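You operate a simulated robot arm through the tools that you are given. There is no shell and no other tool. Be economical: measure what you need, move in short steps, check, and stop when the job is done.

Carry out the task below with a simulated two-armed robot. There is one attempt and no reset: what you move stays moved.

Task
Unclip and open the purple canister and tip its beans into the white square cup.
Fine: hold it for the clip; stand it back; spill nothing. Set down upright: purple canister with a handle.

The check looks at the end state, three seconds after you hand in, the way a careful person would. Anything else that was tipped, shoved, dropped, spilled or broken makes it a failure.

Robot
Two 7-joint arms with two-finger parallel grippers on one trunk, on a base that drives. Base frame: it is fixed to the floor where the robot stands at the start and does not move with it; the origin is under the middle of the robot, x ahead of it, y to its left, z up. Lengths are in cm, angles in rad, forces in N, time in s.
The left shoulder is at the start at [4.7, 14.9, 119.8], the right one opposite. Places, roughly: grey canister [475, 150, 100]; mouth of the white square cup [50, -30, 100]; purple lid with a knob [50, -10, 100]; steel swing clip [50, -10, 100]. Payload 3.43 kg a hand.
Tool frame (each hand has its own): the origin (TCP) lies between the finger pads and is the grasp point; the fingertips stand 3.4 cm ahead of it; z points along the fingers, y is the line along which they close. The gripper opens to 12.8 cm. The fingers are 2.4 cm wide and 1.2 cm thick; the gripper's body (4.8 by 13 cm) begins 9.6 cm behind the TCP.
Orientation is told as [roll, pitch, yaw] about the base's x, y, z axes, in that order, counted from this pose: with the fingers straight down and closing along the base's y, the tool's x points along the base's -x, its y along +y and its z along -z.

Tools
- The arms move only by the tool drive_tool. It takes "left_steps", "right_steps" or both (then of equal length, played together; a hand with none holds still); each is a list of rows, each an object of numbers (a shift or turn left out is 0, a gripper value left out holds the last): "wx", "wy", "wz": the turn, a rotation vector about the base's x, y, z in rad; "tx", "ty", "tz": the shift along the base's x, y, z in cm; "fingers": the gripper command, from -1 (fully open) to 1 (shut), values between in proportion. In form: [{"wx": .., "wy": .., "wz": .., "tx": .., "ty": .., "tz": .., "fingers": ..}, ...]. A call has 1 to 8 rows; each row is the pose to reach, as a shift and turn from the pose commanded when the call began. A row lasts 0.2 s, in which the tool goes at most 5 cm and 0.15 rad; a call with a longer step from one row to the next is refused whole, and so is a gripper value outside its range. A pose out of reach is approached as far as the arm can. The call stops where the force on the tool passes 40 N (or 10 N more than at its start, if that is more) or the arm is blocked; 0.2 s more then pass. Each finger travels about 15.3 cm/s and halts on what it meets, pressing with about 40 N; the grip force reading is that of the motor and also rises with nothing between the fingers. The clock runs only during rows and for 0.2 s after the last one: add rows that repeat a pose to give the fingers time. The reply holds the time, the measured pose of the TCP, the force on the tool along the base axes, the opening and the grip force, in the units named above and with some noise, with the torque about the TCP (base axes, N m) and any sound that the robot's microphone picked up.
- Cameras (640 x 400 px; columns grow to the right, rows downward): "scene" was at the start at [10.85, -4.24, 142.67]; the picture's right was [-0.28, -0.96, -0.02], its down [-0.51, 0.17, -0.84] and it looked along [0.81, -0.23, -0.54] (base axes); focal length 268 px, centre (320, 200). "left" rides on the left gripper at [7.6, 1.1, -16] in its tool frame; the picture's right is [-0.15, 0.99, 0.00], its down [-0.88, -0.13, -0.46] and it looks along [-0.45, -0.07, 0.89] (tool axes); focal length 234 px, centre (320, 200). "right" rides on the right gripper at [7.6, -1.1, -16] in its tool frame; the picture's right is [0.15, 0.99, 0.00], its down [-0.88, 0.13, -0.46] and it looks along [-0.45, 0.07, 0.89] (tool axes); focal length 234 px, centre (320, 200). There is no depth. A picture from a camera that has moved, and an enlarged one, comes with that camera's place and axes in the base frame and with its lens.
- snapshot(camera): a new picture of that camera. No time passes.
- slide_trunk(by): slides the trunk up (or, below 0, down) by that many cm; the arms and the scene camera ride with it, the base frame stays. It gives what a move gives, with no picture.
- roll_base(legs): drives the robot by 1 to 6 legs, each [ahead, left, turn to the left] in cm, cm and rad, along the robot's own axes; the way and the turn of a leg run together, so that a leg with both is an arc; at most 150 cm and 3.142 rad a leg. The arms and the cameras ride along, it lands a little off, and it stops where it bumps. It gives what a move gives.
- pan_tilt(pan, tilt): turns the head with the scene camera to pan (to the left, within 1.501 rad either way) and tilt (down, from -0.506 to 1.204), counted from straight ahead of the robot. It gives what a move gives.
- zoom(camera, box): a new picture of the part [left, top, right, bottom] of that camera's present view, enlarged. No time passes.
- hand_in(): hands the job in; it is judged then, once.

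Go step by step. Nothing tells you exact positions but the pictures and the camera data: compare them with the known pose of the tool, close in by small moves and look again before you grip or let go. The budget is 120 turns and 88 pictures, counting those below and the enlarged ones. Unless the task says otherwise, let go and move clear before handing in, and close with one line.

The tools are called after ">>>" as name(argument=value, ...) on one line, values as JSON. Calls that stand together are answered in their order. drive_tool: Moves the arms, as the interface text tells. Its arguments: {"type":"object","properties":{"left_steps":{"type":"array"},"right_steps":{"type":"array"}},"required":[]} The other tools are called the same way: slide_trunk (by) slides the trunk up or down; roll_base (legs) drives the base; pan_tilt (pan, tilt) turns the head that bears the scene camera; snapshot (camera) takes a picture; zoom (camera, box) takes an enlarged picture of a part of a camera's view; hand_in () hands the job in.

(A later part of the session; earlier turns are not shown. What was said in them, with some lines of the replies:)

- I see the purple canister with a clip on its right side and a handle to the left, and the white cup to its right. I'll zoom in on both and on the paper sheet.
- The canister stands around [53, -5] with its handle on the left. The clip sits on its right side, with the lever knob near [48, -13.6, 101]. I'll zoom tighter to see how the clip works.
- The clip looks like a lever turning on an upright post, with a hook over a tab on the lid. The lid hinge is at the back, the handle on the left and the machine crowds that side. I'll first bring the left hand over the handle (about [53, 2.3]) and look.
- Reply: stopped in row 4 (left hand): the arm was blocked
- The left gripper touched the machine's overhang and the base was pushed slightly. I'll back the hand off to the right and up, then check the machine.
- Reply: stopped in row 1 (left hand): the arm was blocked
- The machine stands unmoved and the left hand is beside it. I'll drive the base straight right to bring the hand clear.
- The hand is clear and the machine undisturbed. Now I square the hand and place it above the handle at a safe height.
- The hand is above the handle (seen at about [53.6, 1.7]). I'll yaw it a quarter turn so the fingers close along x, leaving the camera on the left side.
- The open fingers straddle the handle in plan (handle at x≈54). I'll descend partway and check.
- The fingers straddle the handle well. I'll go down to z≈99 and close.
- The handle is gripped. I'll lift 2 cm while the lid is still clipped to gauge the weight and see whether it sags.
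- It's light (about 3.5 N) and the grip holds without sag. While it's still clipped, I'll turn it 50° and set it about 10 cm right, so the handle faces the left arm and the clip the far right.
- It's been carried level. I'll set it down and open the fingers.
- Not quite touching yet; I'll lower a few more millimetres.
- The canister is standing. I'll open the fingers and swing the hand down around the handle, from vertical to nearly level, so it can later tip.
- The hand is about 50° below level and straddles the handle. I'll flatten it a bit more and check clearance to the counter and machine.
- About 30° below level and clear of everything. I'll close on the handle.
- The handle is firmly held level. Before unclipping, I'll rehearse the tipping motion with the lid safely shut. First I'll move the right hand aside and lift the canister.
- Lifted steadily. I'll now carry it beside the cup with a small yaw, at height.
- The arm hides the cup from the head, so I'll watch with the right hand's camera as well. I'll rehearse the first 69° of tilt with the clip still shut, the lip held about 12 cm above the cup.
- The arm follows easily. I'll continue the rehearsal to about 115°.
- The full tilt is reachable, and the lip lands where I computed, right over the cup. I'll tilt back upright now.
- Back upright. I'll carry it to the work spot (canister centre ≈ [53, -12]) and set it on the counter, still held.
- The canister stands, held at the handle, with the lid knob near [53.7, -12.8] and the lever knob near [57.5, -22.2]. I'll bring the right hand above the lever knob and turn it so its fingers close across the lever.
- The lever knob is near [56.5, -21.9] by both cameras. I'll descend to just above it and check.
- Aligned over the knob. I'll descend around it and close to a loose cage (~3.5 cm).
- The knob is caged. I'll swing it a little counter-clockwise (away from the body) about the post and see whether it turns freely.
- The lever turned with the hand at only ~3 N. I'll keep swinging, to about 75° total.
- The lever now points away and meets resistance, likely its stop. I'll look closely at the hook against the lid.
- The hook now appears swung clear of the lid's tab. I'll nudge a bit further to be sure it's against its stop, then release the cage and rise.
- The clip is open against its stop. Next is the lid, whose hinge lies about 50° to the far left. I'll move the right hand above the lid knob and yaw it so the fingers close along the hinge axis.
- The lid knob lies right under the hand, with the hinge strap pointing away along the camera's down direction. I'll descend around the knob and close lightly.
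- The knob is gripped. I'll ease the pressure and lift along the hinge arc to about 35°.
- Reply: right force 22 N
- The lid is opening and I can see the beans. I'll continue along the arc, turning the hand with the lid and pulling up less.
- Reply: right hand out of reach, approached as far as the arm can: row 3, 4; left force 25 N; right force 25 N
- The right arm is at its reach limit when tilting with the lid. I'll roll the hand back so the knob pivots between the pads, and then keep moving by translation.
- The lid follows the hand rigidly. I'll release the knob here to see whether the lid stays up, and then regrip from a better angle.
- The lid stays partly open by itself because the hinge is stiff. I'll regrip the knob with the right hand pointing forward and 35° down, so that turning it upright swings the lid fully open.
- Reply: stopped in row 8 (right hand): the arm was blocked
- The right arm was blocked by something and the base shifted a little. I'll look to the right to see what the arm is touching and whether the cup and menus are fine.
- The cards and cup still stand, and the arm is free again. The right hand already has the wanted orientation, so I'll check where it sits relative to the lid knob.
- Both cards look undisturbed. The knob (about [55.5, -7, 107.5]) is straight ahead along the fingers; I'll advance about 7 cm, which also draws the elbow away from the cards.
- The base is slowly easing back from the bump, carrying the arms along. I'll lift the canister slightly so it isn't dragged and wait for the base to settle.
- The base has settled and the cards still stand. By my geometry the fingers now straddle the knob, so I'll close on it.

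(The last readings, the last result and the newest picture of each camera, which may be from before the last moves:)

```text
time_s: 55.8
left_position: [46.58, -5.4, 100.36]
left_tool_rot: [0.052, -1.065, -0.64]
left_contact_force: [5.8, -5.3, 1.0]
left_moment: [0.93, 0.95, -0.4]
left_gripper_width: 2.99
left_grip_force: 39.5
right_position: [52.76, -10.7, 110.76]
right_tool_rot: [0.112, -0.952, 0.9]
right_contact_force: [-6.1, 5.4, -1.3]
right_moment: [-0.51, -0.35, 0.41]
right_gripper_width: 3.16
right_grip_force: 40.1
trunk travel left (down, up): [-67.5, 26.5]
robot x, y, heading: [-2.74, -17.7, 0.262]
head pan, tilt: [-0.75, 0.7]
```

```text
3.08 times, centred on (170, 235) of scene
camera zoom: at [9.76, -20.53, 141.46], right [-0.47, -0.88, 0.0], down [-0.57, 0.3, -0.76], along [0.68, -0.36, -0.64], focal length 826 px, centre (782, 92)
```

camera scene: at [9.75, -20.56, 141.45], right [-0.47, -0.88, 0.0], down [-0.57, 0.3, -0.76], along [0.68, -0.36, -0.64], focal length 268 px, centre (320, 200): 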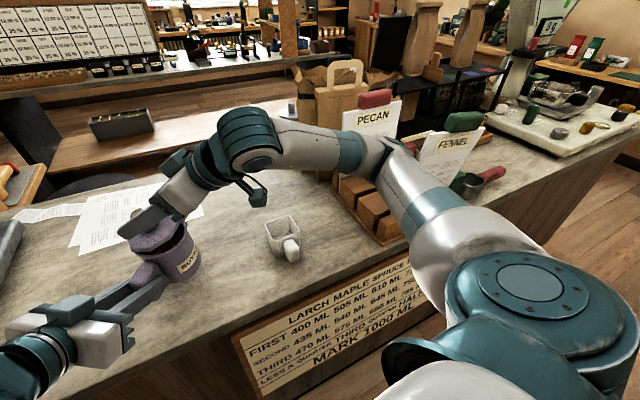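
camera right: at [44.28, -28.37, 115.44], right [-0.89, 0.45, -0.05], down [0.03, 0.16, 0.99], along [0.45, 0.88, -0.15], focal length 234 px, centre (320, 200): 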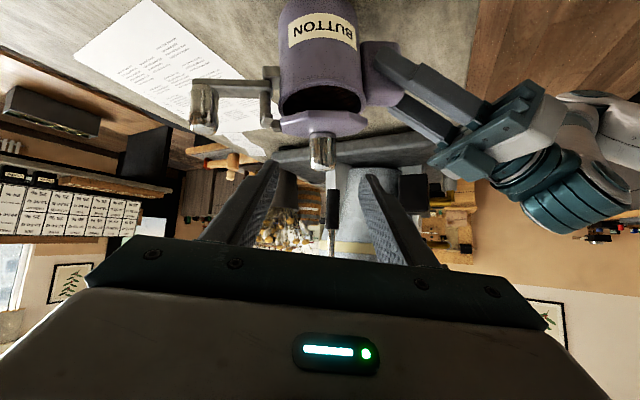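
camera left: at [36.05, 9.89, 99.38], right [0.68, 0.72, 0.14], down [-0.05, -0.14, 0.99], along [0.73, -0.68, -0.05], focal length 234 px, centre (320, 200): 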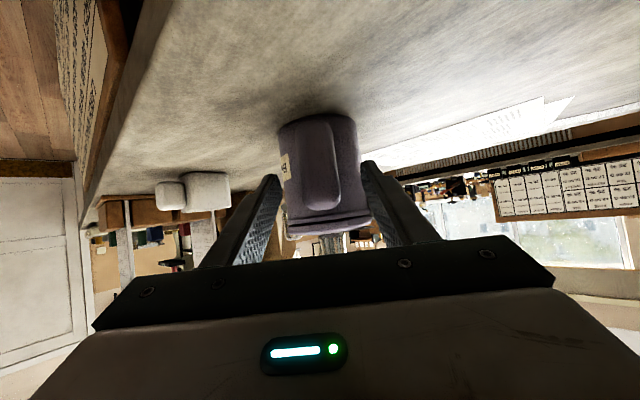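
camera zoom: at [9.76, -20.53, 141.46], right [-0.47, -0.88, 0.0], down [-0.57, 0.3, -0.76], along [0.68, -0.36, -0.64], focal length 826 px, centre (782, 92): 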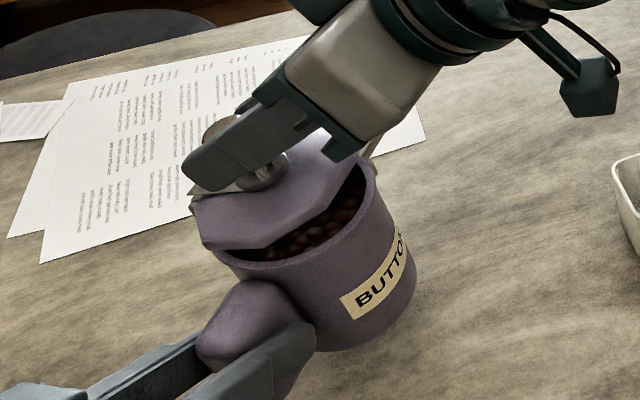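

The knob is gripped. I'll rotate the hand upright about the hinge in steps, taking the lid with it.

>>> drive_tool(right_steps=[{"tx": 0.44, "ty": 0.73, "tz": 0.64, "wx": -0.12, "wy": 0.072}, {"tx": 0.91, "ty": 1.52, "tz": 1.16, "wx": -0.24, "wy": 0.144}, {"tx": 1.42, "ty": 2.37, "tz": 1.54, "wx": -0.36, "wy": 0.216}, {"tx": 1.95, "ty": 3.25, "tz": 1.78, "wx": -0.48, "wy": 0.288}])

>>> zoom(camera="scene", box=[90, 170, 250, 300])

```text
time_s: 56.8
left_position: [46.44, -5.42, 100.31]
left_tool_rot: [0.046, -1.061, -0.637]
left_contact_force: [-12.7, -7.0, -6.4]
left_moment: [0.49, 0.08, -1.44]
left_gripper_width: 2.97
left_grip_force: 40.2
right_position: [54.93, -7.29, 112.72]
right_tool_rot: [0.033, -0.398, 0.946]
right_contact_force: [12.3, 7.0, 3.8]
right_moment: [0.64, -1.2, 0.56]
right_gripper_width: 2.96
right_grip_force: 40.0
trunk travel left (down, up): [-67.5, 26.5]
robot x, y, heading: [-2.75, -17.62, 0.264]
head pan, tilt: [-0.75, 0.7]
```

```text
3.08 times, centred on (170, 235) of scene
camera zoom: at [9.76, -20.36, 141.45], right [-0.47, -0.88, 0.0], down [-0.57, 0.3, -0.77], along [0.68, -0.36, -0.64], focal length 826 px, centre (782, 92)
```

zoom: 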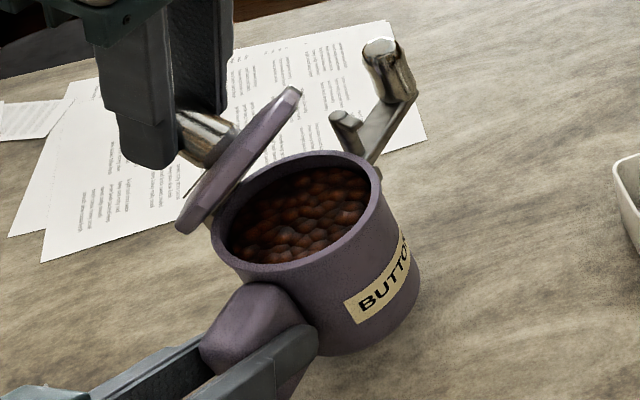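

The lid is about 70° open, with the beans in view and nothing spilled. I'll continue past vertical.

>>> drive_tool(right_steps=[{"tx": 0.75, "ty": 1.2, "tz": 0.1, "wx": -0.12, "wy": 0.072}, {"tx": 1.35, "ty": 2.2, "tz": 0.05, "wx": -0.24, "wy": 0.144}, {"tx": 1.9, "ty": 3.15, "tz": -0.16, "wx": -0.36, "wy": 0.216}, {"tx": 2.4, "ty": 4.0, "tz": -0.5, "wx": -0.48, "wy": 0.288}])

>>> zoom(camera="scene", box=[90, 170, 250, 300])

```text
time_s: 57.8
left_position: [46.52, -5.32, 100.16]
left_tool_rot: [0.043, -1.061, -0.638]
left_contact_force: [-30.0, -0.5, -19.4]
left_moment: [-0.28, -0.39, -0.83]
left_gripper_width: 2.98
left_grip_force: 39.6
right_position: [57.22, -3.36, 112.25]
right_tool_rot: [-0.013, 0.161, 0.952]
right_contact_force: [29.2, 2.6, 15.5]
right_moment: [0.28, -1.14, 1.22]
right_gripper_width: 2.92
right_grip_force: 39.5
trunk travel left (down, up): [-67.5, 26.5]
robot x, y, heading: [-2.49, -17.97, 0.268]
head pan, tilt: [-0.75, 0.7]
```

```text
3.08 times, centred on (170, 235) of scene
camera zoom: at [9.75, -20.31, 141.46], right [-0.47, -0.88, 0.0], down [-0.57, 0.3, -0.77], along [0.68, -0.36, -0.64], focal length 826 px, centre (782, 92)
```

zoom: 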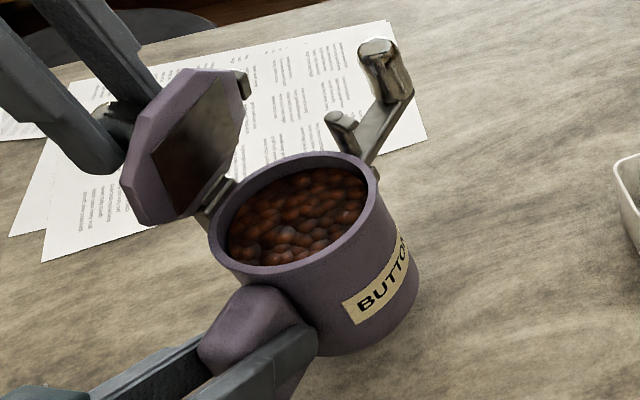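

The lid is past vertical and the beans are undisturbed. I'll relax the side load, release the knob and back the right hand off upward.

>>> drive_tool(right_steps=[{"tx": 0.5, "tz": 0.3}, {"tx": 1.0, "tz": 0.5}, {"tx": 1.0, "tz": 0.5, "fingers": 0.4}, {"tx": 1.0, "tz": 0.5, "fingers": -0.1}, {"tx": 1.3, "ty": 1, "tz": 4}, {"tx": 1.5, "ty": 1.5, "tz": 8}, {"tx": 1.5, "ty": 1.5, "tz": 12}])

>>> snapshot(camera="scene")

```text
time_s: 59.4
left_position: [46.37, -5.43, 100.31]
left_tool_rot: [0.052, -1.065, -0.641]
left_contact_force: [0.0, -0.7, -3.9]
left_moment: [0.15, 0.25, 0.04]
left_gripper_width: 2.97
left_grip_force: 39.6
right_position: [58.69, -1.97, 124.09]
right_tool_rot: [-0.009, 0.16, 0.954]
right_contact_force: [0.2, 0.3, 0.0]
right_moment: [-0.01, -0.03, 0.03]
right_gripper_width: 7.03
right_grip_force: 0.0
trunk travel left (down, up): [-67.5, 26.5]
robot x, y, heading: [-2.54, -17.28, 0.263]
head pan, tilt: [-0.75, 0.7]
```

```text
21 pictures are left
camera scene: at [9.58, -20.52, 141.46], right [-0.47, -0.88, 0.0], down [-0.57, 0.3, -0.77], along [0.68, -0.36, -0.64], focal length 268 px, centre (320, 200)
```

scene: 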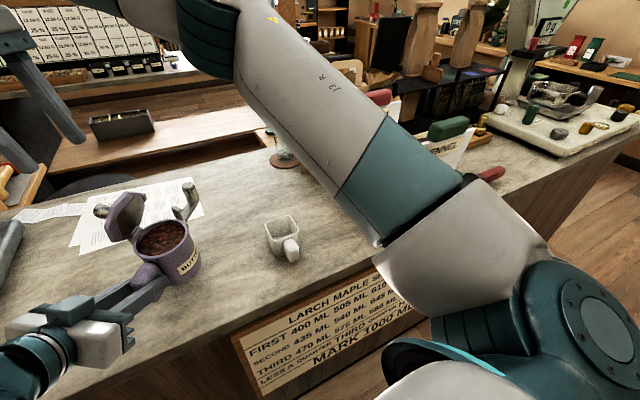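

The lid stays open on its own. The right arm will move aside in a moment; first I'll measure the cup again precisely, since it looks slightly different from before.

>>> zoom(camera="scene", box=[240, 195, 340, 285])

```text
4.44 times, centred on (290, 240) of scene
camera zoom: at [9.58, -20.52, 141.46], right [-0.47, -0.88, 0.0], down [-0.57, 0.3, -0.77], along [0.68, -0.36, -0.64], focal length 1192 px, centre (453, 22)
```

zoom: 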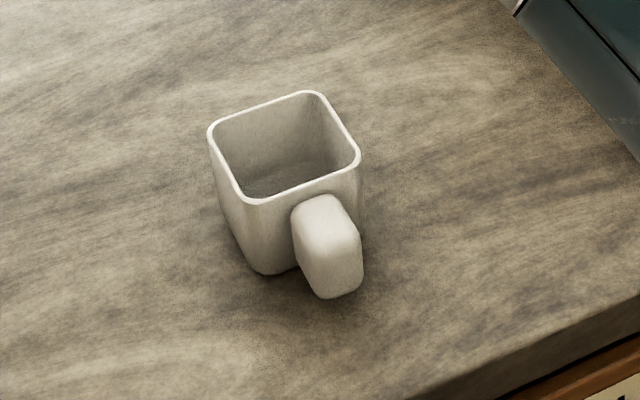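

The cup is unmoved: mouth centre ≈ [51.7, -33], rim z ≈ 97.5, about 5.9 cm square. I'll send the right hand back to its parked pose by the path it came.

>>> drive_tool(right_steps=[{"tz": 4, "tx": -1}, {"tz": 8, "tx": -2, "ty": -2}, {"tz": 9, "tx": -4, "ty": -6}, {"tz": 9, "tx": -6, "ty": -10, "wz": -0.12}, {"tz": 9, "tx": -8, "ty": -14, "wz": -0.24}, {"tz": 9, "tx": -10, "ty": -18, "wz": -0.36}, {"tz": 9, "tx": -12, "ty": -22, "wz": -0.48}, {"tz": 9, "tx": -14, "ty": -26, "wz": -0.6}])

>>> drive_tool(right_steps=[{"tx": -3, "ty": -4, "wz": -0.1}, {"tx": -6, "ty": -8, "wz": -0.2}, {"tx": -9, "ty": -12, "wz": -0.2}, {"tx": -10, "ty": -14, "wz": -0.2}])

>>> pan_tilt(pan=-0.35, tilt=0.65)

>>> snapshot(camera="scene")

```text
time_s: 61.2
left_position: [46.44, -5.62, 100.36]
left_tool_rot: [0.055, -1.064, -0.644]
left_contact_force: [0.3, -0.4, -2.8]
left_moment: [0.13, 0.27, 0.03]
left_gripper_width: 2.99
left_grip_force: 40.1
right_position: [44.45, -28.21, 133.12]
right_tool_rot: [-0.009, 0.16, 0.351]
right_contact_force: [0.2, 0.3, 0.2]
right_moment: [0.04, 0.01, -0.02]
right_gripper_width: 7.02
right_grip_force: 0.2
trunk travel left (down, up): [-67.5, 26.5]
robot x, y, heading: [-2.76, -17.65, 0.264]
head pan, tilt: [-0.75, 0.7]
```

```text
time_s: 62.2
left_position: [46.58, -5.45, 100.46]
left_tool_rot: [0.053, -1.062, -0.642]
left_contact_force: [0.2, -0.2, -3.3]
left_moment: [0.13, 0.22, 0.02]
left_gripper_width: 2.96
left_grip_force: 39.8
right_position: [34.41, -42.16, 133.38]
right_tool_rot: [-0.009, 0.161, 0.155]
right_contact_force: [0.0, -0.6, -0.3]
right_moment: [0.03, -0.01, -0.02]
right_gripper_width: 7.02
right_grip_force: 0.0
trunk travel left (down, up): [-67.5, 26.5]
robot x, y, heading: [-2.55, -17.68, 0.264]
head pan, tilt: [-0.75, 0.7]
```

```text
time_s: 63.1
left_position: [46.61, -5.47, 100.43]
left_tool_rot: [0.051, -1.063, -0.641]
left_contact_force: [0.7, -0.5, -1.9]
left_moment: [0.16, 0.23, -0.01]
left_gripper_width: 2.96
left_grip_force: 40.3
right_position: [34.66, -42.1, 133.4]
right_tool_rot: [-0.009, 0.161, 0.153]
right_contact_force: [0.5, -0.9, 0.2]
right_moment: [0.0, -0.01, 0.02]
right_gripper_width: 7.03
right_grip_force: 0.1
trunk travel left (down, up): [-67.5, 26.5]
robot x, y, heading: [-2.72, -18.19, 0.269]
head pan, tilt: [-0.351, 0.649]
```

```text
19 pictures are left
camera scene: at [10.86, -17.36, 141.89], right [-0.09, -1.0, 0.0], down [-0.6, 0.05, -0.8], along [0.79, -0.07, -0.6], focal length 268 px, centre (320, 200)
```

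scene: 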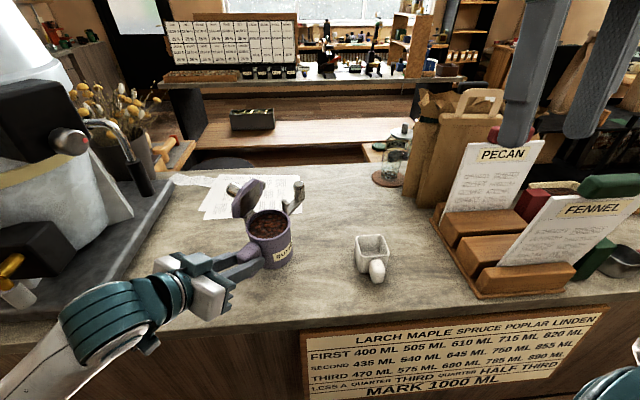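

Everything is in place. Now I'll lift the open canister gently and carry it level to beside the cup, at height.

>>> drive_tool(left_steps=[{"tz": 2}, {"tz": 5}, {"tz": 8, "ty": -1}, {"tz": 10, "ty": -3.5, "tx": -1}, {"tz": 11.6, "ty": -6.5, "tx": -2, "wz": 0.05}, {"tz": 11.6, "ty": -10, "tx": -3.2, "wz": 0.1}, {"tz": 11.6, "ty": -13.5, "tx": -4.4, "wz": 0.14}, {"tz": 11.6, "ty": -16.5, "tx": -5.5, "wz": 0.18}])

>>> drive_tool(left_steps=[{"ty": -3, "tx": -1, "wz": 0.03}, {"ty": -6, "tx": -2, "wz": 0.06}, {"ty": -7.8, "tx": -2.4, "wz": 0.065}, {"ty": -8.4, "tx": -2.5, "wz": 0.065}, {"ty": -8.4, "tx": -2.5, "wz": 0.065}])

>>> snapshot(camera="right")

```text
time_s: 64.9
left_position: [41.16, -22.08, 111.97]
left_tool_rot: [0.054, -1.064, -0.461]
left_contact_force: [-1.0, -0.2, -3.5]
left_moment: [0.09, 0.28, 0.07]
left_gripper_width: 2.98
left_grip_force: 40.7
left hand out of reach, approached as far as the arm can: row 5, 6
right_position: [34.54, -42.14, 133.4]
right_tool_rot: [-0.01, 0.162, 0.153]
right_contact_force: [0.1, 0.1, -0.6]
right_moment: [0.04, 0.0, 0.02]
right_gripper_width: 7.02
right_grip_force: 0.1
trunk travel left (down, up): [-67.5, 26.5]
robot x, y, heading: [-2.64, -17.65, 0.262]
head pan, tilt: [-0.351, 0.649]
```

```text
time_s: 66.1
left_position: [38.53, -30.31, 112.04]
left_tool_rot: [0.052, -1.064, -0.398]
left_contact_force: [-0.7, 0.0, -2.7]
left_moment: [0.07, 0.28, -0.03]
left_gripper_width: 2.93
left_grip_force: 40.3
right_position: [34.56, -42.13, 133.36]
right_tool_rot: [-0.009, 0.161, 0.154]
right_contact_force: [0.3, -0.2, -0.1]
right_moment: [0.03, 0.0, 0.02]
right_gripper_width: 7.06
right_grip_force: 0.1
trunk travel left (down, up): [-67.5, 26.5]
robot x, y, heading: [-3.07, -18.1, 0.262]
head pan, tilt: [-0.351, 0.649]
```

```text
18 pictures are left
camera right: at [29.91, -43.76, 150.25], right [-0.3, 0.96, 0.01], down [0.91, 0.28, 0.31], along [0.29, 0.1, -0.95], focal length 234 px, centre (320, 200)
```

right: 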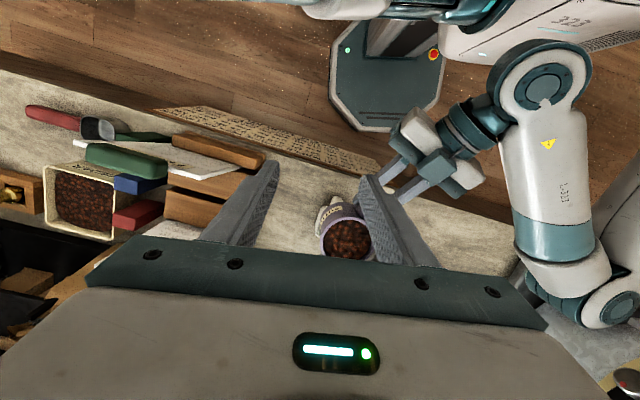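

It's upright and steady over the right spot. I'll tilt to 34° while lowering, then look.

>>> drive_tool(left_steps=[{"tx": -0.41, "ty": -0.09, "tz": 0.49, "wx": -0.029, "wy": 0.1265}, {"tx": -0.63, "ty": -0.15, "tz": 0.5, "wx": -0.0585, "wy": 0.253}, {"tx": -0.66, "ty": -0.15, "tz": 0.56, "wx": -0.088, "wy": 0.38}, {"tx": -0.5, "ty": -0.11, "tz": 0.1, "wx": -0.117, "wy": 0.506}, {"tx": -0.3, "ty": -0.07, "tz": -0.97, "wx": -0.135, "wy": 0.584}])

>>> snapshot(camera="scene")

```text
time_s: 67.3
left_position: [38.47, -30.46, 111.0]
left_tool_rot: [-0.339, -0.519, -0.105]
left_contact_force: [-1.1, 0.5, -2.2]
left_moment: [0.04, 0.21, 0.0]
left_gripper_width: 2.95
left_grip_force: 40.3
right_position: [34.65, -42.14, 133.41]
right_tool_rot: [-0.008, 0.163, 0.153]
right_contact_force: [0.4, -0.6, 0.6]
right_moment: [0.02, 0.0, -0.01]
right_gripper_width: 7.03
right_grip_force: 0.0
trunk travel left (down, up): [-67.5, 26.5]
robot x, y, heading: [-2.35, -17.58, 0.26]
head pan, tilt: [-0.351, 0.649]
```

```text
17 pictures are left
camera scene: at [10.91, -17.34, 141.89], right [-0.09, -1.0, 0.0], down [-0.6, 0.05, -0.8], along [0.79, -0.07, -0.61], focal length 268 px, centre (320, 200)
```

scene: 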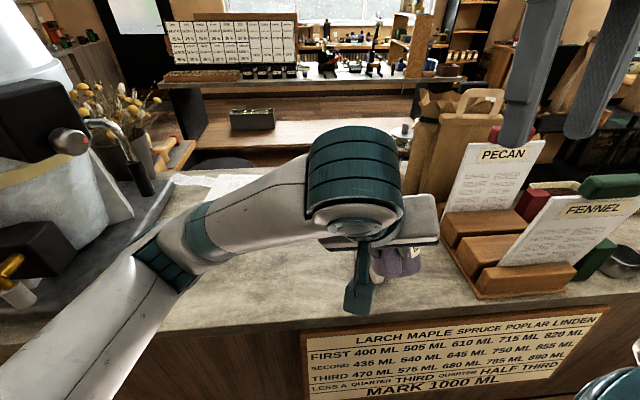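

The head's view is blocked by the left wrist, so I'll use the right hand's camera to check the lip against the cup.

>>> zoom(camera="right", box=[270, 140, 470, 270])

```text
3.08 times, centred on (370, 205) of right
camera zoom: at [29.96, -43.74, 150.24], right [-0.3, 0.96, 0.01], down [0.91, 0.28, 0.31], along [0.29, 0.1, -0.95], focal length 720 px, centre (166, 185)
```

zoom: 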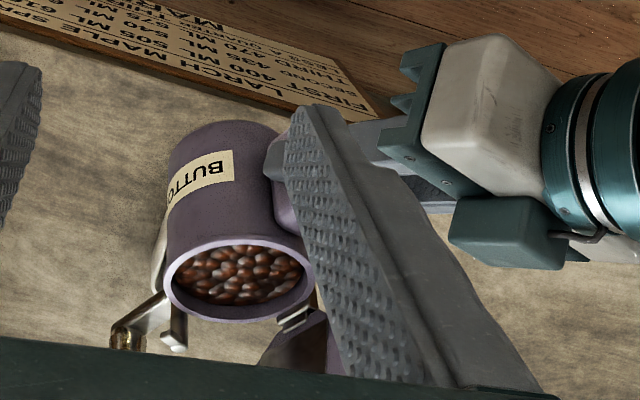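

The lip is at [50.3, -32.2], matching my model, with the pour point between the clip and the hinge. I'll tilt slowly on to 52°, lowering the lip toward the cup.

>>> drive_tool(left_steps=[{"tx": 0.16, "ty": 0.04, "tz": -0.44, "wx": -0.011, "wy": 0.049}, {"tx": 0.35, "ty": 0.08, "tz": -0.88, "wx": -0.0225, "wy": 0.097}, {"tx": 0.56, "ty": 0.13, "tz": -1.02, "wx": -0.034, "wy": 0.146}, {"tx": 0.81, "ty": 0.19, "tz": -1.09, "wx": -0.045, "wy": 0.195}, {"tx": 1.07, "ty": 0.25, "tz": -1.16, "wx": -0.056, "wy": 0.2435}, {"tx": 1.36, "ty": 0.32, "tz": -1.25, "wx": -0.0675, "wy": 0.292}])

>>> zoom(camera="right", box=[270, 140, 470, 270])

```text
time_s: 68.7
left_position: [39.78, -30.06, 109.7]
left_tool_rot: [-0.438, -0.236, -0.069]
left_contact_force: [0.5, 0.0, -2.8]
left_moment: [0.1, 0.16, -0.03]
left_gripper_width: 2.96
left_grip_force: 39.8
right_position: [34.65, -42.07, 133.48]
right_tool_rot: [-0.008, 0.161, 0.153]
right_contact_force: [-0.5, 0.4, 0.3]
right_moment: [0.01, -0.05, 0.0]
right_gripper_width: 7.06
right_grip_force: 0.0
trunk travel left (down, up): [-67.5, 26.5]
robot x, y, heading: [-2.84, -17.81, 0.265]
head pan, tilt: [-0.351, 0.649]
```

```text
3.08 times, centred on (370, 205) of right
camera zoom: at [29.95, -43.76, 150.24], right [-0.3, 0.96, 0.01], down [0.91, 0.28, 0.31], along [0.29, 0.1, -0.95], focal length 720 px, centre (166, 185)
```

zoom: 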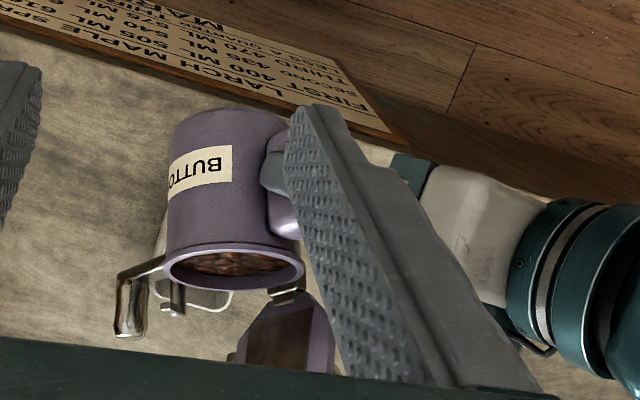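

Not pouring yet at 52°. The lip is about 1 cm too far left of the cup's middle, so I'll correct that and then tilt slowly to 69°.

>>> drive_tool(left_steps=[{"tx": 0.5, "ty": -0.9}, {"tx": 0.82, "ty": -0.83, "tz": 0.3, "wx": -0.011, "wy": 0.049}, {"tx": 1.17, "ty": -0.75, "tz": 0.58, "wx": -0.0225, "wy": 0.097}, {"tx": 1.52, "ty": -0.66, "tz": 0.94, "wx": -0.034, "wy": 0.146}, {"tx": 1.91, "ty": -0.57, "tz": 1.38, "wx": -0.045, "wy": 0.195}, {"tx": 2.33, "ty": -0.48, "tz": 1.81, "wx": -0.056, "wy": 0.2435}])

>>> zoom(camera="right", box=[270, 140, 470, 270])

```text
time_s: 70.1
left_position: [42.04, -30.51, 111.56]
left_tool_rot: [-0.511, 0.002, -0.06]
left_contact_force: [-0.6, 0.3, -2.6]
left_moment: [0.13, 0.12, -0.01]
left_gripper_width: 2.98
left_grip_force: 39.7
right_position: [34.62, -42.05, 133.38]
right_tool_rot: [-0.007, 0.161, 0.154]
right_contact_force: [0.3, 0.7, -0.4]
right_moment: [-0.01, -0.01, 0.02]
right_gripper_width: 7.04
right_grip_force: 0.0
trunk travel left (down, up): [-67.5, 26.5]
robot x, y, heading: [-2.81, -17.83, 0.262]
head pan, tilt: [-0.351, 0.649]
```

```text
3.08 times, centred on (370, 205) of right
camera zoom: at [29.94, -43.77, 150.24], right [-0.3, 0.96, 0.01], down [0.91, 0.28, 0.31], along [0.29, 0.1, -0.95], focal length 720 px, centre (166, 185)
```

zoom: 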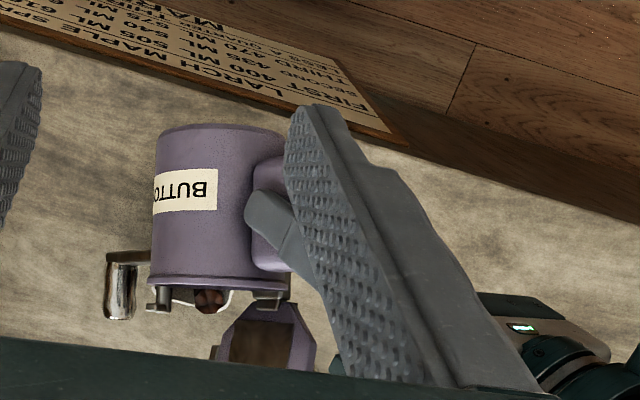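

Beans are now falling into the cup. I'll continue tilting slowly with the lip held in place.

>>> drive_tool(left_steps=[{"tx": 0.43, "ty": 0.05, "tz": 0.4, "wx": -0.011, "wy": 0.049}, {"tx": 0.97, "ty": 0.17, "tz": 0.85, "wx": -0.025, "wy": 0.107}, {"tx": 1.53, "ty": 0.3, "tz": 1.27, "wx": -0.038, "wy": 0.1655}, {"tx": 2.12, "ty": 0.43, "tz": 1.65, "wx": -0.052, "wy": 0.224}, {"tx": 2.73, "ty": 0.57, "tz": 1.99, "wx": -0.065, "wy": 0.2825}, {"tx": 3.36, "ty": 0.72, "tz": 2.3, "wx": -0.079, "wy": 0.341}])

>>> snapshot(camera="scene")

>>> zoom(camera="right", box=[270, 140, 470, 270])

```text
time_s: 71.5
left_position: [45.41, -29.8, 113.76]
left_tool_rot: [-0.615, 0.337, -0.078]
left_contact_force: [-0.2, -0.5, -3.6]
left_moment: [0.12, 0.08, 0.04]
left_gripper_width: 2.97
left_grip_force: 40.3
right_position: [34.67, -42.07, 133.43]
right_tool_rot: [-0.009, 0.162, 0.153]
right_contact_force: [-0.4, 0.8, -0.2]
right_moment: [-0.01, 0.0, -0.03]
right_gripper_width: 7.03
right_grip_force: 0.0
trunk travel left (down, up): [-67.5, 26.5]
robot x, y, heading: [-2.81, -18.1, 0.269]
head pan, tilt: [-0.351, 0.649]
```

```text
13 pictures are left
camera scene: at [10.91, -17.37, 141.88], right [-0.09, -1.0, 0.0], down [-0.6, 0.05, -0.8], along [0.79, -0.07, -0.61], focal length 268 px, centre (320, 200)
```

scene: 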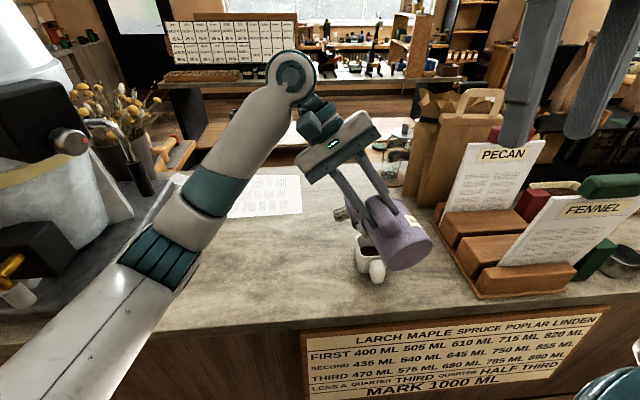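

```text
3.08 times, centred on (370, 205) of right
camera zoom: at [29.96, -43.76, 150.24], right [-0.3, 0.96, 0.01], down [0.91, 0.28, 0.31], along [0.29, 0.1, -0.95], focal length 720 px, centre (166, 185)
```

zoom: 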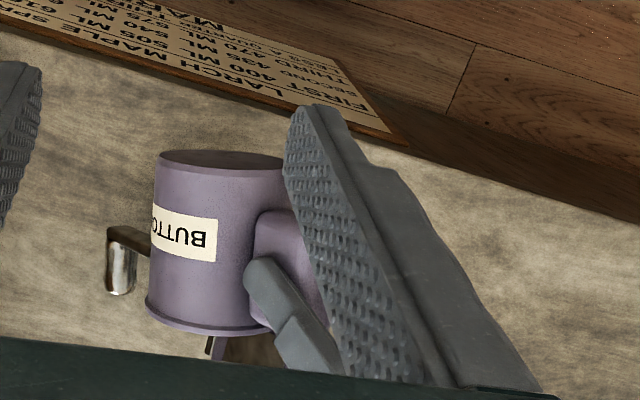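

The scene view now shows the mouth over the cup; I'll zoom there for level and spills.

>>> zoom(camera="scene", box=[310, 190, 440, 300])

```text
3.64 times, centred on (375, 245) of scene
camera zoom: at [10.91, -17.37, 141.88], right [-0.09, -1.0, 0.0], down [-0.6, 0.05, -0.8], along [0.79, -0.07, -0.61], focal length 976 px, centre (120, 36)
```

zoom: 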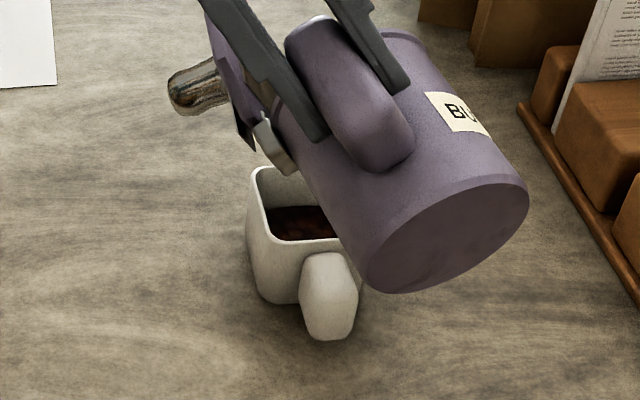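

The beans are landing in the cup with none outside. I'll tilt on to about 117° to empty it.

>>> drive_tool(left_steps=[{"tx": 1.08, "ty": 0.25, "tz": 0.5, "wx": -0.0225, "wy": 0.097}, {"tx": 2.2, "ty": 0.51, "tz": 0.9, "wx": -0.045, "wy": 0.195}, {"tx": 3.34, "ty": 0.77, "tz": 1.2, "wx": -0.0675, "wy": 0.292}, {"tx": 4.5, "ty": 1.04, "tz": 1.3, "wx": -0.09, "wy": 0.39}, {"tx": 5.65, "ty": 1.3, "tz": 1.3, "wx": -0.1125, "wy": 0.487}, {"tx": 6.23, "ty": 1.44, "tz": 1.3, "wx": -0.124, "wy": 0.536}, {"tx": 6.23, "ty": 1.44, "tz": 1.3, "wx": -0.124, "wy": 0.536}])

>>> zoom(camera="scene", box=[310, 190, 440, 300])

```text
time_s: 73.1
left_position: [51.61, -28.49, 114.97]
left_tool_rot: [-0.857, 0.855, -0.22]
left_contact_force: [-0.1, -0.3, -3.4]
left_moment: [0.12, -0.1, 0.02]
left_gripper_width: 2.95
left_grip_force: 40.0
right_position: [34.5, -42.12, 133.42]
right_tool_rot: [-0.006, 0.162, 0.155]
right_contact_force: [0.4, 0.7, 0.2]
right_moment: [-0.02, 0.05, -0.02]
right_gripper_width: 7.06
right_grip_force: 0.0
trunk travel left (down, up): [-67.5, 26.5]
robot x, y, heading: [-2.53, -17.9, 0.26]
head pan, tilt: [-0.351, 0.649]
```

```text
3.64 times, centred on (375, 245) of scene
camera zoom: at [10.87, -17.37, 141.89], right [-0.09, -1.0, 0.0], down [-0.6, 0.05, -0.8], along [0.79, -0.07, -0.6], focal length 976 px, centre (120, 36)
```

zoom: 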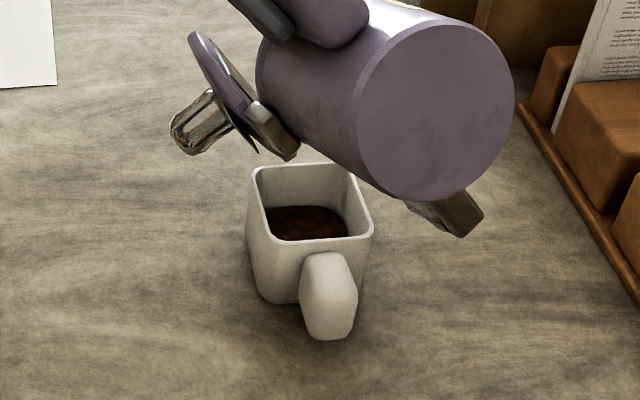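

The cup is about half full and everything's clean. I'll tilt a bit more and jiggle gently to shake out any leftovers.

>>> drive_tool(left_steps=[{"tx": 0.85, "ty": 0.2, "tz": 0, "wx": -0.017, "wy": 0.073}, {"tx": 1.7, "ty": 0.39, "tz": 0, "wx": -0.034, "wy": 0.146}, {"tx": 1.7, "ty": 0.39, "tz": 0.7, "wx": -0.034, "wy": 0.146}, {"tx": 1.7, "ty": 0.39, "tz": 0, "wx": -0.034, "wy": 0.146}, {"tx": 1.7, "ty": 0.39, "tz": 0.7, "wx": -0.034, "wy": 0.146}, {"tx": 1.7, "ty": 0.39, "tz": 0, "wx": -0.034, "wy": 0.146}, {"tx": 1.7, "ty": 0.39, "tz": 0.5, "wx": -0.034, "wy": 0.146}])

>>> zoom(camera="scene", box=[310, 180, 440, 290])

```text
time_s: 74.7
left_position: [53.43, -28.0, 115.46]
left_tool_rot: [-0.972, 0.986, -0.313]
left_contact_force: [0.1, 0.2, -2.7]
left_moment: [0.16, -0.11, 0.0]
left_gripper_width: 2.95
left_grip_force: 40.2
right_position: [34.52, -42.07, 133.46]
right_tool_rot: [-0.006, 0.161, 0.154]
right_contact_force: [-0.2, -0.8, 0.4]
right_moment: [0.0, 0.0, -0.03]
right_gripper_width: 7.04
right_grip_force: 0.1
trunk travel left (down, up): [-67.5, 26.5]
robot x, y, heading: [-2.45, -18.12, 0.265]
head pan, tilt: [-0.351, 0.649]
```

```text
3.64 times, centred on (375, 235) of scene
camera zoom: at [10.88, -17.37, 141.89], right [-0.09, -1.0, 0.0], down [-0.6, 0.05, -0.8], along [0.79, -0.07, -0.6], focal length 976 px, centre (120, 73)
```

zoom: 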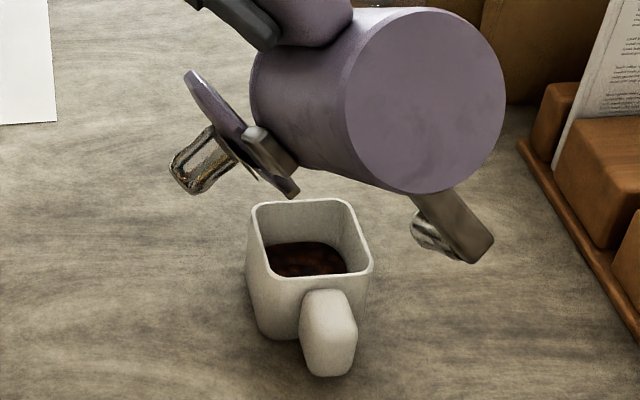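

The cup holds the beans and nothing is outside it. I'll raise the canister and rotate it back upright.

>>> drive_tool(left_steps=[{"tz": 3.5}, {"tz": 7}, {"tx": -1.56, "ty": -0.36, "tz": 7.3, "wx": 0.0315, "wy": -0.136}, {"tx": -3.18, "ty": -0.73, "tz": 7.4, "wx": 0.063, "wy": -0.273}, {"tx": -4.8, "ty": -1.1, "tz": 7.3, "wx": 0.0945, "wy": -0.409}, {"tx": -6.4, "ty": -1.47, "tz": 6.9, "wx": 0.126, "wy": -0.545}, {"tx": -7.9, "ty": -1.8, "tz": 6.3, "wx": 0.1575, "wy": -0.682}, {"tx": -9.3, "ty": -2.15, "tz": 5.5, "wx": 0.189, "wy": -0.818}])

>>> drive_tool(left_steps=[{"tx": -1.28, "ty": -0.3, "tz": -1, "wx": 0.0315, "wy": -0.136}, {"tx": -2.44, "ty": -0.56, "tz": -1.7, "wx": 0.063, "wy": -0.273}, {"tx": -3.4, "ty": -0.79, "tz": -2.5, "wx": 0.0945, "wy": -0.409}, {"tx": -4.2, "ty": -0.97, "tz": -3.5, "wx": 0.126, "wy": -0.545}, {"tx": -4.8, "ty": -1.1, "tz": -4.5, "wx": 0.1575, "wy": -0.682}, {"tx": -5.15, "ty": -1.2, "tz": -5.1, "wx": 0.189, "wy": -0.818}, {"tx": -5.3, "ty": -1.22, "tz": -5.8, "wx": 0.2205, "wy": -0.9545}, {"tx": -5.2, "ty": -1.2, "tz": -7.4, "wx": 0.252, "wy": -1.091}])

>>> drive_tool(left_steps=[{"wx": 0.027, "wy": -0.117}, {"wx": 0.054, "wy": -0.234}, {"wx": 0.054, "wy": -0.234}])

```text
time_s: 76.5
left_position: [43.91, -30.22, 120.96]
left_tool_rot: [-0.57, 0.202, -0.067]
left_contact_force: [-0.6, 0.2, -2.6]
left_moment: [0.11, 0.04, -0.03]
left_gripper_width: 2.97
left_grip_force: 40.4
right_position: [34.52, -41.97, 133.4]
right_tool_rot: [-0.009, 0.161, 0.154]
right_contact_force: [0.4, -0.5, -0.2]
right_moment: [-0.02, 0.04, 0.01]
right_gripper_width: 7.05
right_grip_force: 0.0
trunk travel left (down, up): [-67.5, 26.5]
robot x, y, heading: [-2.5, -17.75, 0.263]
head pan, tilt: [-0.351, 0.649]
```

```text
time_s: 78.3
left_position: [38.75, -31.36, 113.66]
left_tool_rot: [-0.16, -0.857, -0.221]
left_contact_force: [0.4, -0.3, -2.6]
left_moment: [0.08, 0.27, 0.01]
left_gripper_width: 2.96
left_grip_force: 40.2
right_position: [34.63, -42.12, 133.31]
right_tool_rot: [-0.01, 0.159, 0.154]
right_contact_force: [0.1, 0.0, 0.0]
right_moment: [-0.01, 0.0, -0.03]
right_gripper_width: 7.04
right_grip_force: 0.0
trunk travel left (down, up): [-67.5, 26.5]
robot x, y, heading: [-2.47, -17.96, 0.26]
head pan, tilt: [-0.351, 0.649]
```

```text
time_s: 79.1
left_position: [38.8, -31.3, 113.67]
left_tool_rot: [0.053, -1.066, -0.397]
left_contact_force: [-0.1, 1.0, -3.4]
left_moment: [0.07, 0.19, 0.0]
left_gripper_width: 2.99
left_grip_force: 40.3
right_position: [34.59, -42.1, 133.32]
right_tool_rot: [-0.007, 0.162, 0.154]
right_contact_force: [0.0, 0.9, 0.6]
right_moment: [-0.01, 0.03, -0.04]
right_gripper_width: 7.03
right_grip_force: 0.2
trunk travel left (down, up): [-67.5, 26.5]
robot x, y, heading: [-2.68, -17.9, 0.265]
head pan, tilt: [-0.351, 0.649]
```

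It's upright again. I'll look inside the canister from above to confirm it's empty.

>>> zoom(camera="right", box=[270, 150, 470, 280])

```text
3.08 times, centred on (370, 215) of right
camera zoom: at [29.93, -43.72, 150.25], right [-0.3, 0.96, 0.01], down [0.91, 0.28, 0.31], along [0.29, 0.1, -0.95], focal length 720 px, centre (166, 154)
```

zoom: 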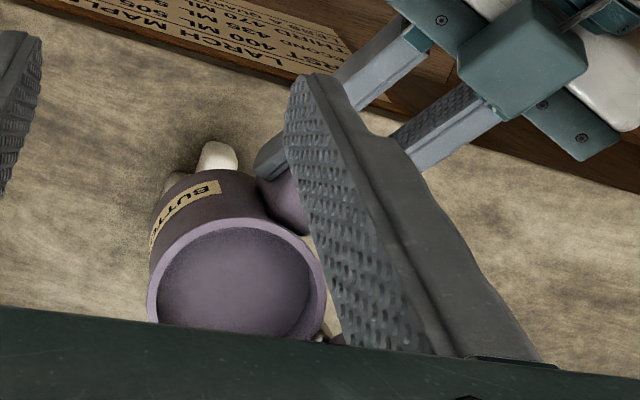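

The canister is empty. I'll carry it back to where it stood, still at height.

>>> drive_tool(left_steps=[{"tx": 0.8, "ty": 3.5, "wz": -0.03}, {"tx": 1.8, "ty": 7.5, "wz": -0.07}, {"tx": 2.8, "ty": 11.5, "wz": -0.11}, {"tx": 3.8, "ty": 15.5, "wz": -0.15}, {"tx": 5, "ty": 19.5, "wz": -0.19}, {"tx": 6.2, "ty": 23.5, "wz": -0.24}, {"tx": 7.4, "ty": 27, "wz": -0.28}, {"tx": 8.2, "ty": 29.3, "wz": -0.3}])

>>> snapshot(camera="scene")

```text
time_s: 80.9
left_position: [47.02, -2.07, 113.51]
left_tool_rot: [0.05, -1.064, -0.7]
left_contact_force: [-0.2, 0.5, -2.7]
left_moment: [0.16, 0.23, -0.02]
left_gripper_width: 2.98
left_grip_force: 40.0
left hand out of reach, approached as far as the arm can: row 4, 5, 6
right_position: [34.62, -41.91, 133.29]
right_tool_rot: [-0.011, 0.16, 0.153]
right_contact_force: [-0.5, 0.2, 0.8]
right_moment: [-0.01, 0.01, 0.01]
right_gripper_width: 7.05
right_grip_force: 0.1
trunk travel left (down, up): [-67.5, 26.5]
robot x, y, heading: [-2.53, -17.63, 0.269]
head pan, tilt: [-0.351, 0.649]
```

```text
7 pictures are left
camera scene: at [10.85, -17.28, 141.89], right [-0.09, -1.0, 0.0], down [-0.6, 0.05, -0.8], along [0.79, -0.07, -0.6], focal length 268 px, centre (320, 200)
```

scene: 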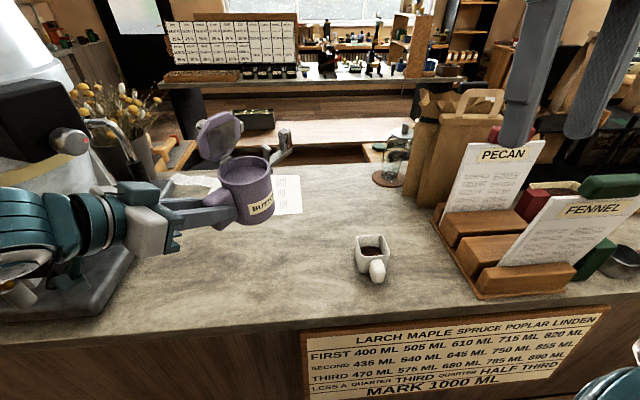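

It's above the return spot, with good clearance. I'll lower it.

>>> drive_tool(left_steps=[{"tz": -3.5}, {"tz": -7}, {"tz": -10.5}, {"tz": -13.2}, {"tz": -14.4}, {"tz": -14.8}])

>>> drive_tool(left_steps=[{"tz": -0.25}, {"tz": -0.5}, {"tz": -0.7}])

```text
time_s: 82.3
left_position: [46.88, -2.03, 98.68]
left_tool_rot: [0.051, -1.062, -0.697]
left_contact_force: [-1.1, -0.5, -3.3]
left_moment: [0.17, 0.23, 0.02]
left_gripper_width: 2.99
left_grip_force: 39.8
right_position: [34.58, -42.12, 133.47]
right_tool_rot: [-0.01, 0.161, 0.153]
right_contact_force: [1.0, -0.4, 0.2]
right_moment: [-0.02, 0.01, 0.04]
right_gripper_width: 7.02
right_grip_force: 0.2
trunk travel left (down, up): [-67.5, 26.5]
robot x, y, heading: [-2.75, -17.91, 0.26]
head pan, tilt: [-0.351, 0.649]
```

```text
time_s: 83.1
left_position: [47.02, -2.06, 98.19]
left_tool_rot: [0.05, -1.063, -0.696]
left_contact_force: [-0.4, -0.1, -3.9]
left_moment: [0.15, 0.25, -0.02]
left_gripper_width: 2.96
left_grip_force: 40.0
right_position: [34.55, -42.04, 133.37]
right_tool_rot: [-0.009, 0.161, 0.153]
right_contact_force: [0.4, 0.2, 0.0]
right_moment: [-0.01, -0.02, -0.02]
right_gripper_width: 7.05
right_grip_force: 0.1
trunk travel left (down, up): [-67.5, 26.5]
robot x, y, heading: [-2.77, -17.75, 0.26]
head pan, tilt: [-0.351, 0.649]
```

Not touching yet, so I'll lower in millimetres until I feel the counter.

>>> drive_tool(left_steps=[{"tz": -0.15}, {"tz": -0.3}, {"tz": -0.4}])

>>> zoom(camera="scene", box=[170, 140, 330, 290])

```text
time_s: 83.9
left_position: [46.99, -2.06, 97.83]
left_tool_rot: [0.053, -1.062, -0.698]
left_contact_force: [0.1, 0.3, -3.2]
left_moment: [0.16, 0.22, 0.01]
left_gripper_width: 2.98
left_grip_force: 40.0
right_position: [34.65, -42.0, 133.43]
right_tool_rot: [-0.008, 0.162, 0.153]
right_contact_force: [0.8, 0.6, -0.3]
right_moment: [0.03, 0.03, 0.03]
right_gripper_width: 7.06
right_grip_force: 0.0
trunk travel left (down, up): [-67.5, 26.5]
robot x, y, heading: [-2.91, -17.97, 0.262]
head pan, tilt: [-0.351, 0.649]
```

```text
2.67 times, centred on (250, 215) of scene
camera zoom: at [10.87, -17.35, 141.89], right [-0.09, -1.0, 0.0], down [-0.6, 0.05, -0.8], along [0.79, -0.07, -0.6], focal length 715 px, centre (507, 160)
```

zoom: 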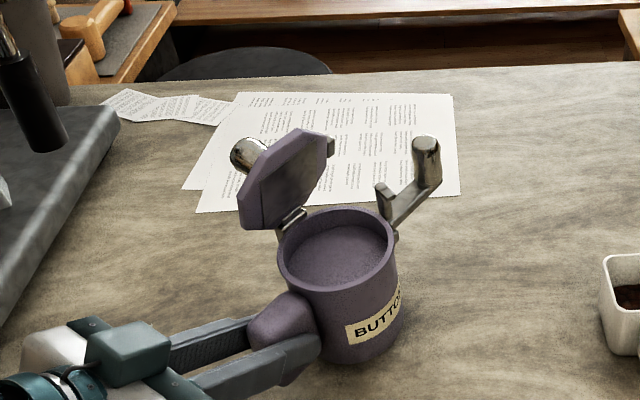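

Close to touchdown. I'll lower a bit further until contact.

>>> drive_tool(left_steps=[{"tz": -0.15}, {"tz": -0.3}, {"tz": -0.45}, {"tz": -0.45}])

```text
time_s: 84.9
left_position: [46.93, -1.99, 97.35]
left_tool_rot: [0.051, -1.063, -0.697]
left_contact_force: [-0.2, 0.0, -2.6]
left_moment: [0.15, 0.2, -0.02]
left_gripper_width: 2.95
left_grip_force: 40.2
right_position: [34.63, -42.04, 133.29]
right_tool_rot: [-0.01, 0.161, 0.153]
right_contact_force: [-0.2, -0.4, 0.2]
right_moment: [-0.01, 0.0, -0.04]
right_gripper_width: 7.01
right_grip_force: 0.1
trunk travel left (down, up): [-67.5, 26.5]
robot x, y, heading: [-2.64, -17.83, 0.261]
head pan, tilt: [-0.351, 0.649]
```

>>> drive_tool(left_steps=[{"tz": -0.15}, {"tz": -0.3}, {"tz": -0.45}, {"tz": -0.6}, {"tz": -0.6}])

```text
time_s: 86.1
left_position: [46.9, -2.15, 96.73]
left_tool_rot: [0.052, -1.066, -0.696]
left_contact_force: [1.0, -0.1, 1.4]
left_moment: [-0.06, 0.0, 0.09]
left_gripper_width: 2.98
left_grip_force: 39.7
right_position: [34.66, -42.13, 133.56]
right_tool_rot: [-0.01, 0.161, 0.153]
right_contact_force: [1.7, 0.7, 0.1]
right_moment: [0.03, -0.04, 0.01]
right_gripper_width: 7.05
right_grip_force: 0.1
trunk travel left (down, up): [-67.5, 26.5]
robot x, y, heading: [-3.0, -17.7, 0.266]
head pan, tilt: [-0.351, 0.649]
```

Contact has begun. I'll press a few more millimetres so the base sits flat, then look.

>>> drive_tool(left_steps=[{"tz": -0.1}, {"tz": -0.25}, {"tz": -0.25}])

>>> zoom(camera="scene", box=[170, 140, 330, 290])

```text
time_s: 86.9
left_position: [46.87, -2.09, 96.76]
left_tool_rot: [0.057, -1.07, -0.701]
left_contact_force: [0.6, 3.3, 17.2]
left_moment: [-0.56, -0.38, 0.11]
left_gripper_width: 2.96
left_grip_force: 40.4
right_position: [34.48, -41.91, 133.52]
right_tool_rot: [-0.008, 0.161, 0.154]
right_contact_force: [-0.6, -0.2, 0.4]
right_moment: [0.02, 0.01, 0.05]
right_gripper_width: 7.05
right_grip_force: 0.0
trunk travel left (down, up): [-67.5, 26.5]
robot x, y, heading: [-2.62, -17.66, 0.269]
head pan, tilt: [-0.351, 0.649]
```

```text
2.67 times, centred on (250, 215) of scene
camera zoom: at [10.68, -17.34, 141.93], right [-0.09, -1.0, 0.0], down [-0.6, 0.05, -0.8], along [0.79, -0.07, -0.6], focal length 715 px, centre (507, 160)
```

zoom: 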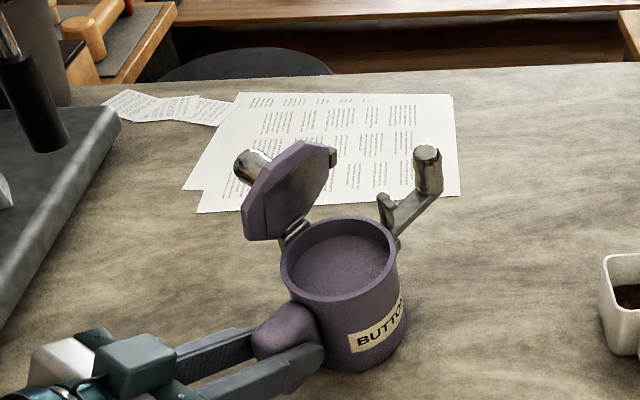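

It's firmly on the counter and upright. I'll ease the pressure, open the fingers and back straight out.

>>> drive_tool(left_steps=[{"tz": 0.15}, {"tz": 0.15, "fingers": 0.3}, {"tz": 0.15, "fingers": -0.1}, {"tz": 0.15, "fingers": -0.1}, {"tx": -2, "ty": 1.7, "tz": 1.6}, {"tx": -4, "ty": 3.4, "tz": 3.2}, {"tx": -6, "ty": 5, "tz": 5}])

>>> snapshot(camera="scene")

```text
time_s: 88.5
left_position: [43.41, 3.61, 100.89]
left_tool_rot: [0.051, -1.064, -0.696]
left_contact_force: [-0.2, 0.1, 0.0]
left_moment: [0.01, 0.01, -0.01]
left_gripper_width: 7.03
left_grip_force: 0.0
left hand out of reach, approached as far as the arm can: row 6, 7
right_position: [34.59, -42.08, 133.36]
right_tool_rot: [-0.007, 0.159, 0.152]
right_contact_force: [-0.2, 0.1, -0.1]
right_moment: [-0.01, 0.0, 0.04]
right_gripper_width: 7.04
right_grip_force: 0.1
trunk travel left (down, up): [-67.5, 26.5]
robot x, y, heading: [-2.91, -17.94, 0.266]
head pan, tilt: [-0.351, 0.649]
```

```text
4 pictures are left
camera scene: at [10.82, -17.31, 141.89], right [-0.09, -1.0, 0.0], down [-0.6, 0.05, -0.8], along [0.79, -0.07, -0.6], focal length 268 px, centre (320, 200)
```

scene: 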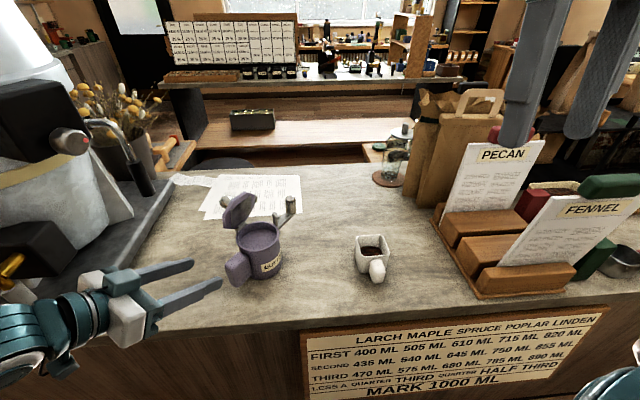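

The canister stands free and upright, and both hands are clear. One last close look for spilled beans.

>>> zoom(camera="scene", box=[200, 170, 430, 320])

```text
2.67 times, centred on (315, 245) of scene
camera zoom: at [10.82, -17.31, 141.89], right [-0.09, -1.0, 0.0], down [-0.6, 0.05, -0.8], along [0.79, -0.07, -0.6], focal length 715 px, centre (333, 80)
```

zoom: 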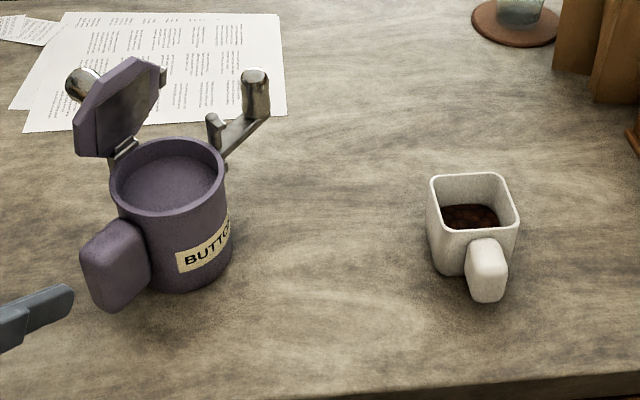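

No stray beans are visible: the canister is empty and upright, the cup holds the beans, and the hands are clear. I'm handing in.

>>> hand_in()

```text
The job is handed in.
```

I unclipped and opened the purple canister and tipped its beans into the white square cup; the canister is standing upright again, empty, a few centimetres from where it started and turned about 50°, with its lid open. I saw no spilled beans. Both arms bumped things on the way: the left gripper touched the machine, and the right arm was blocked near the recipe cards. Both looked undisturbed in the pictures afterwards.
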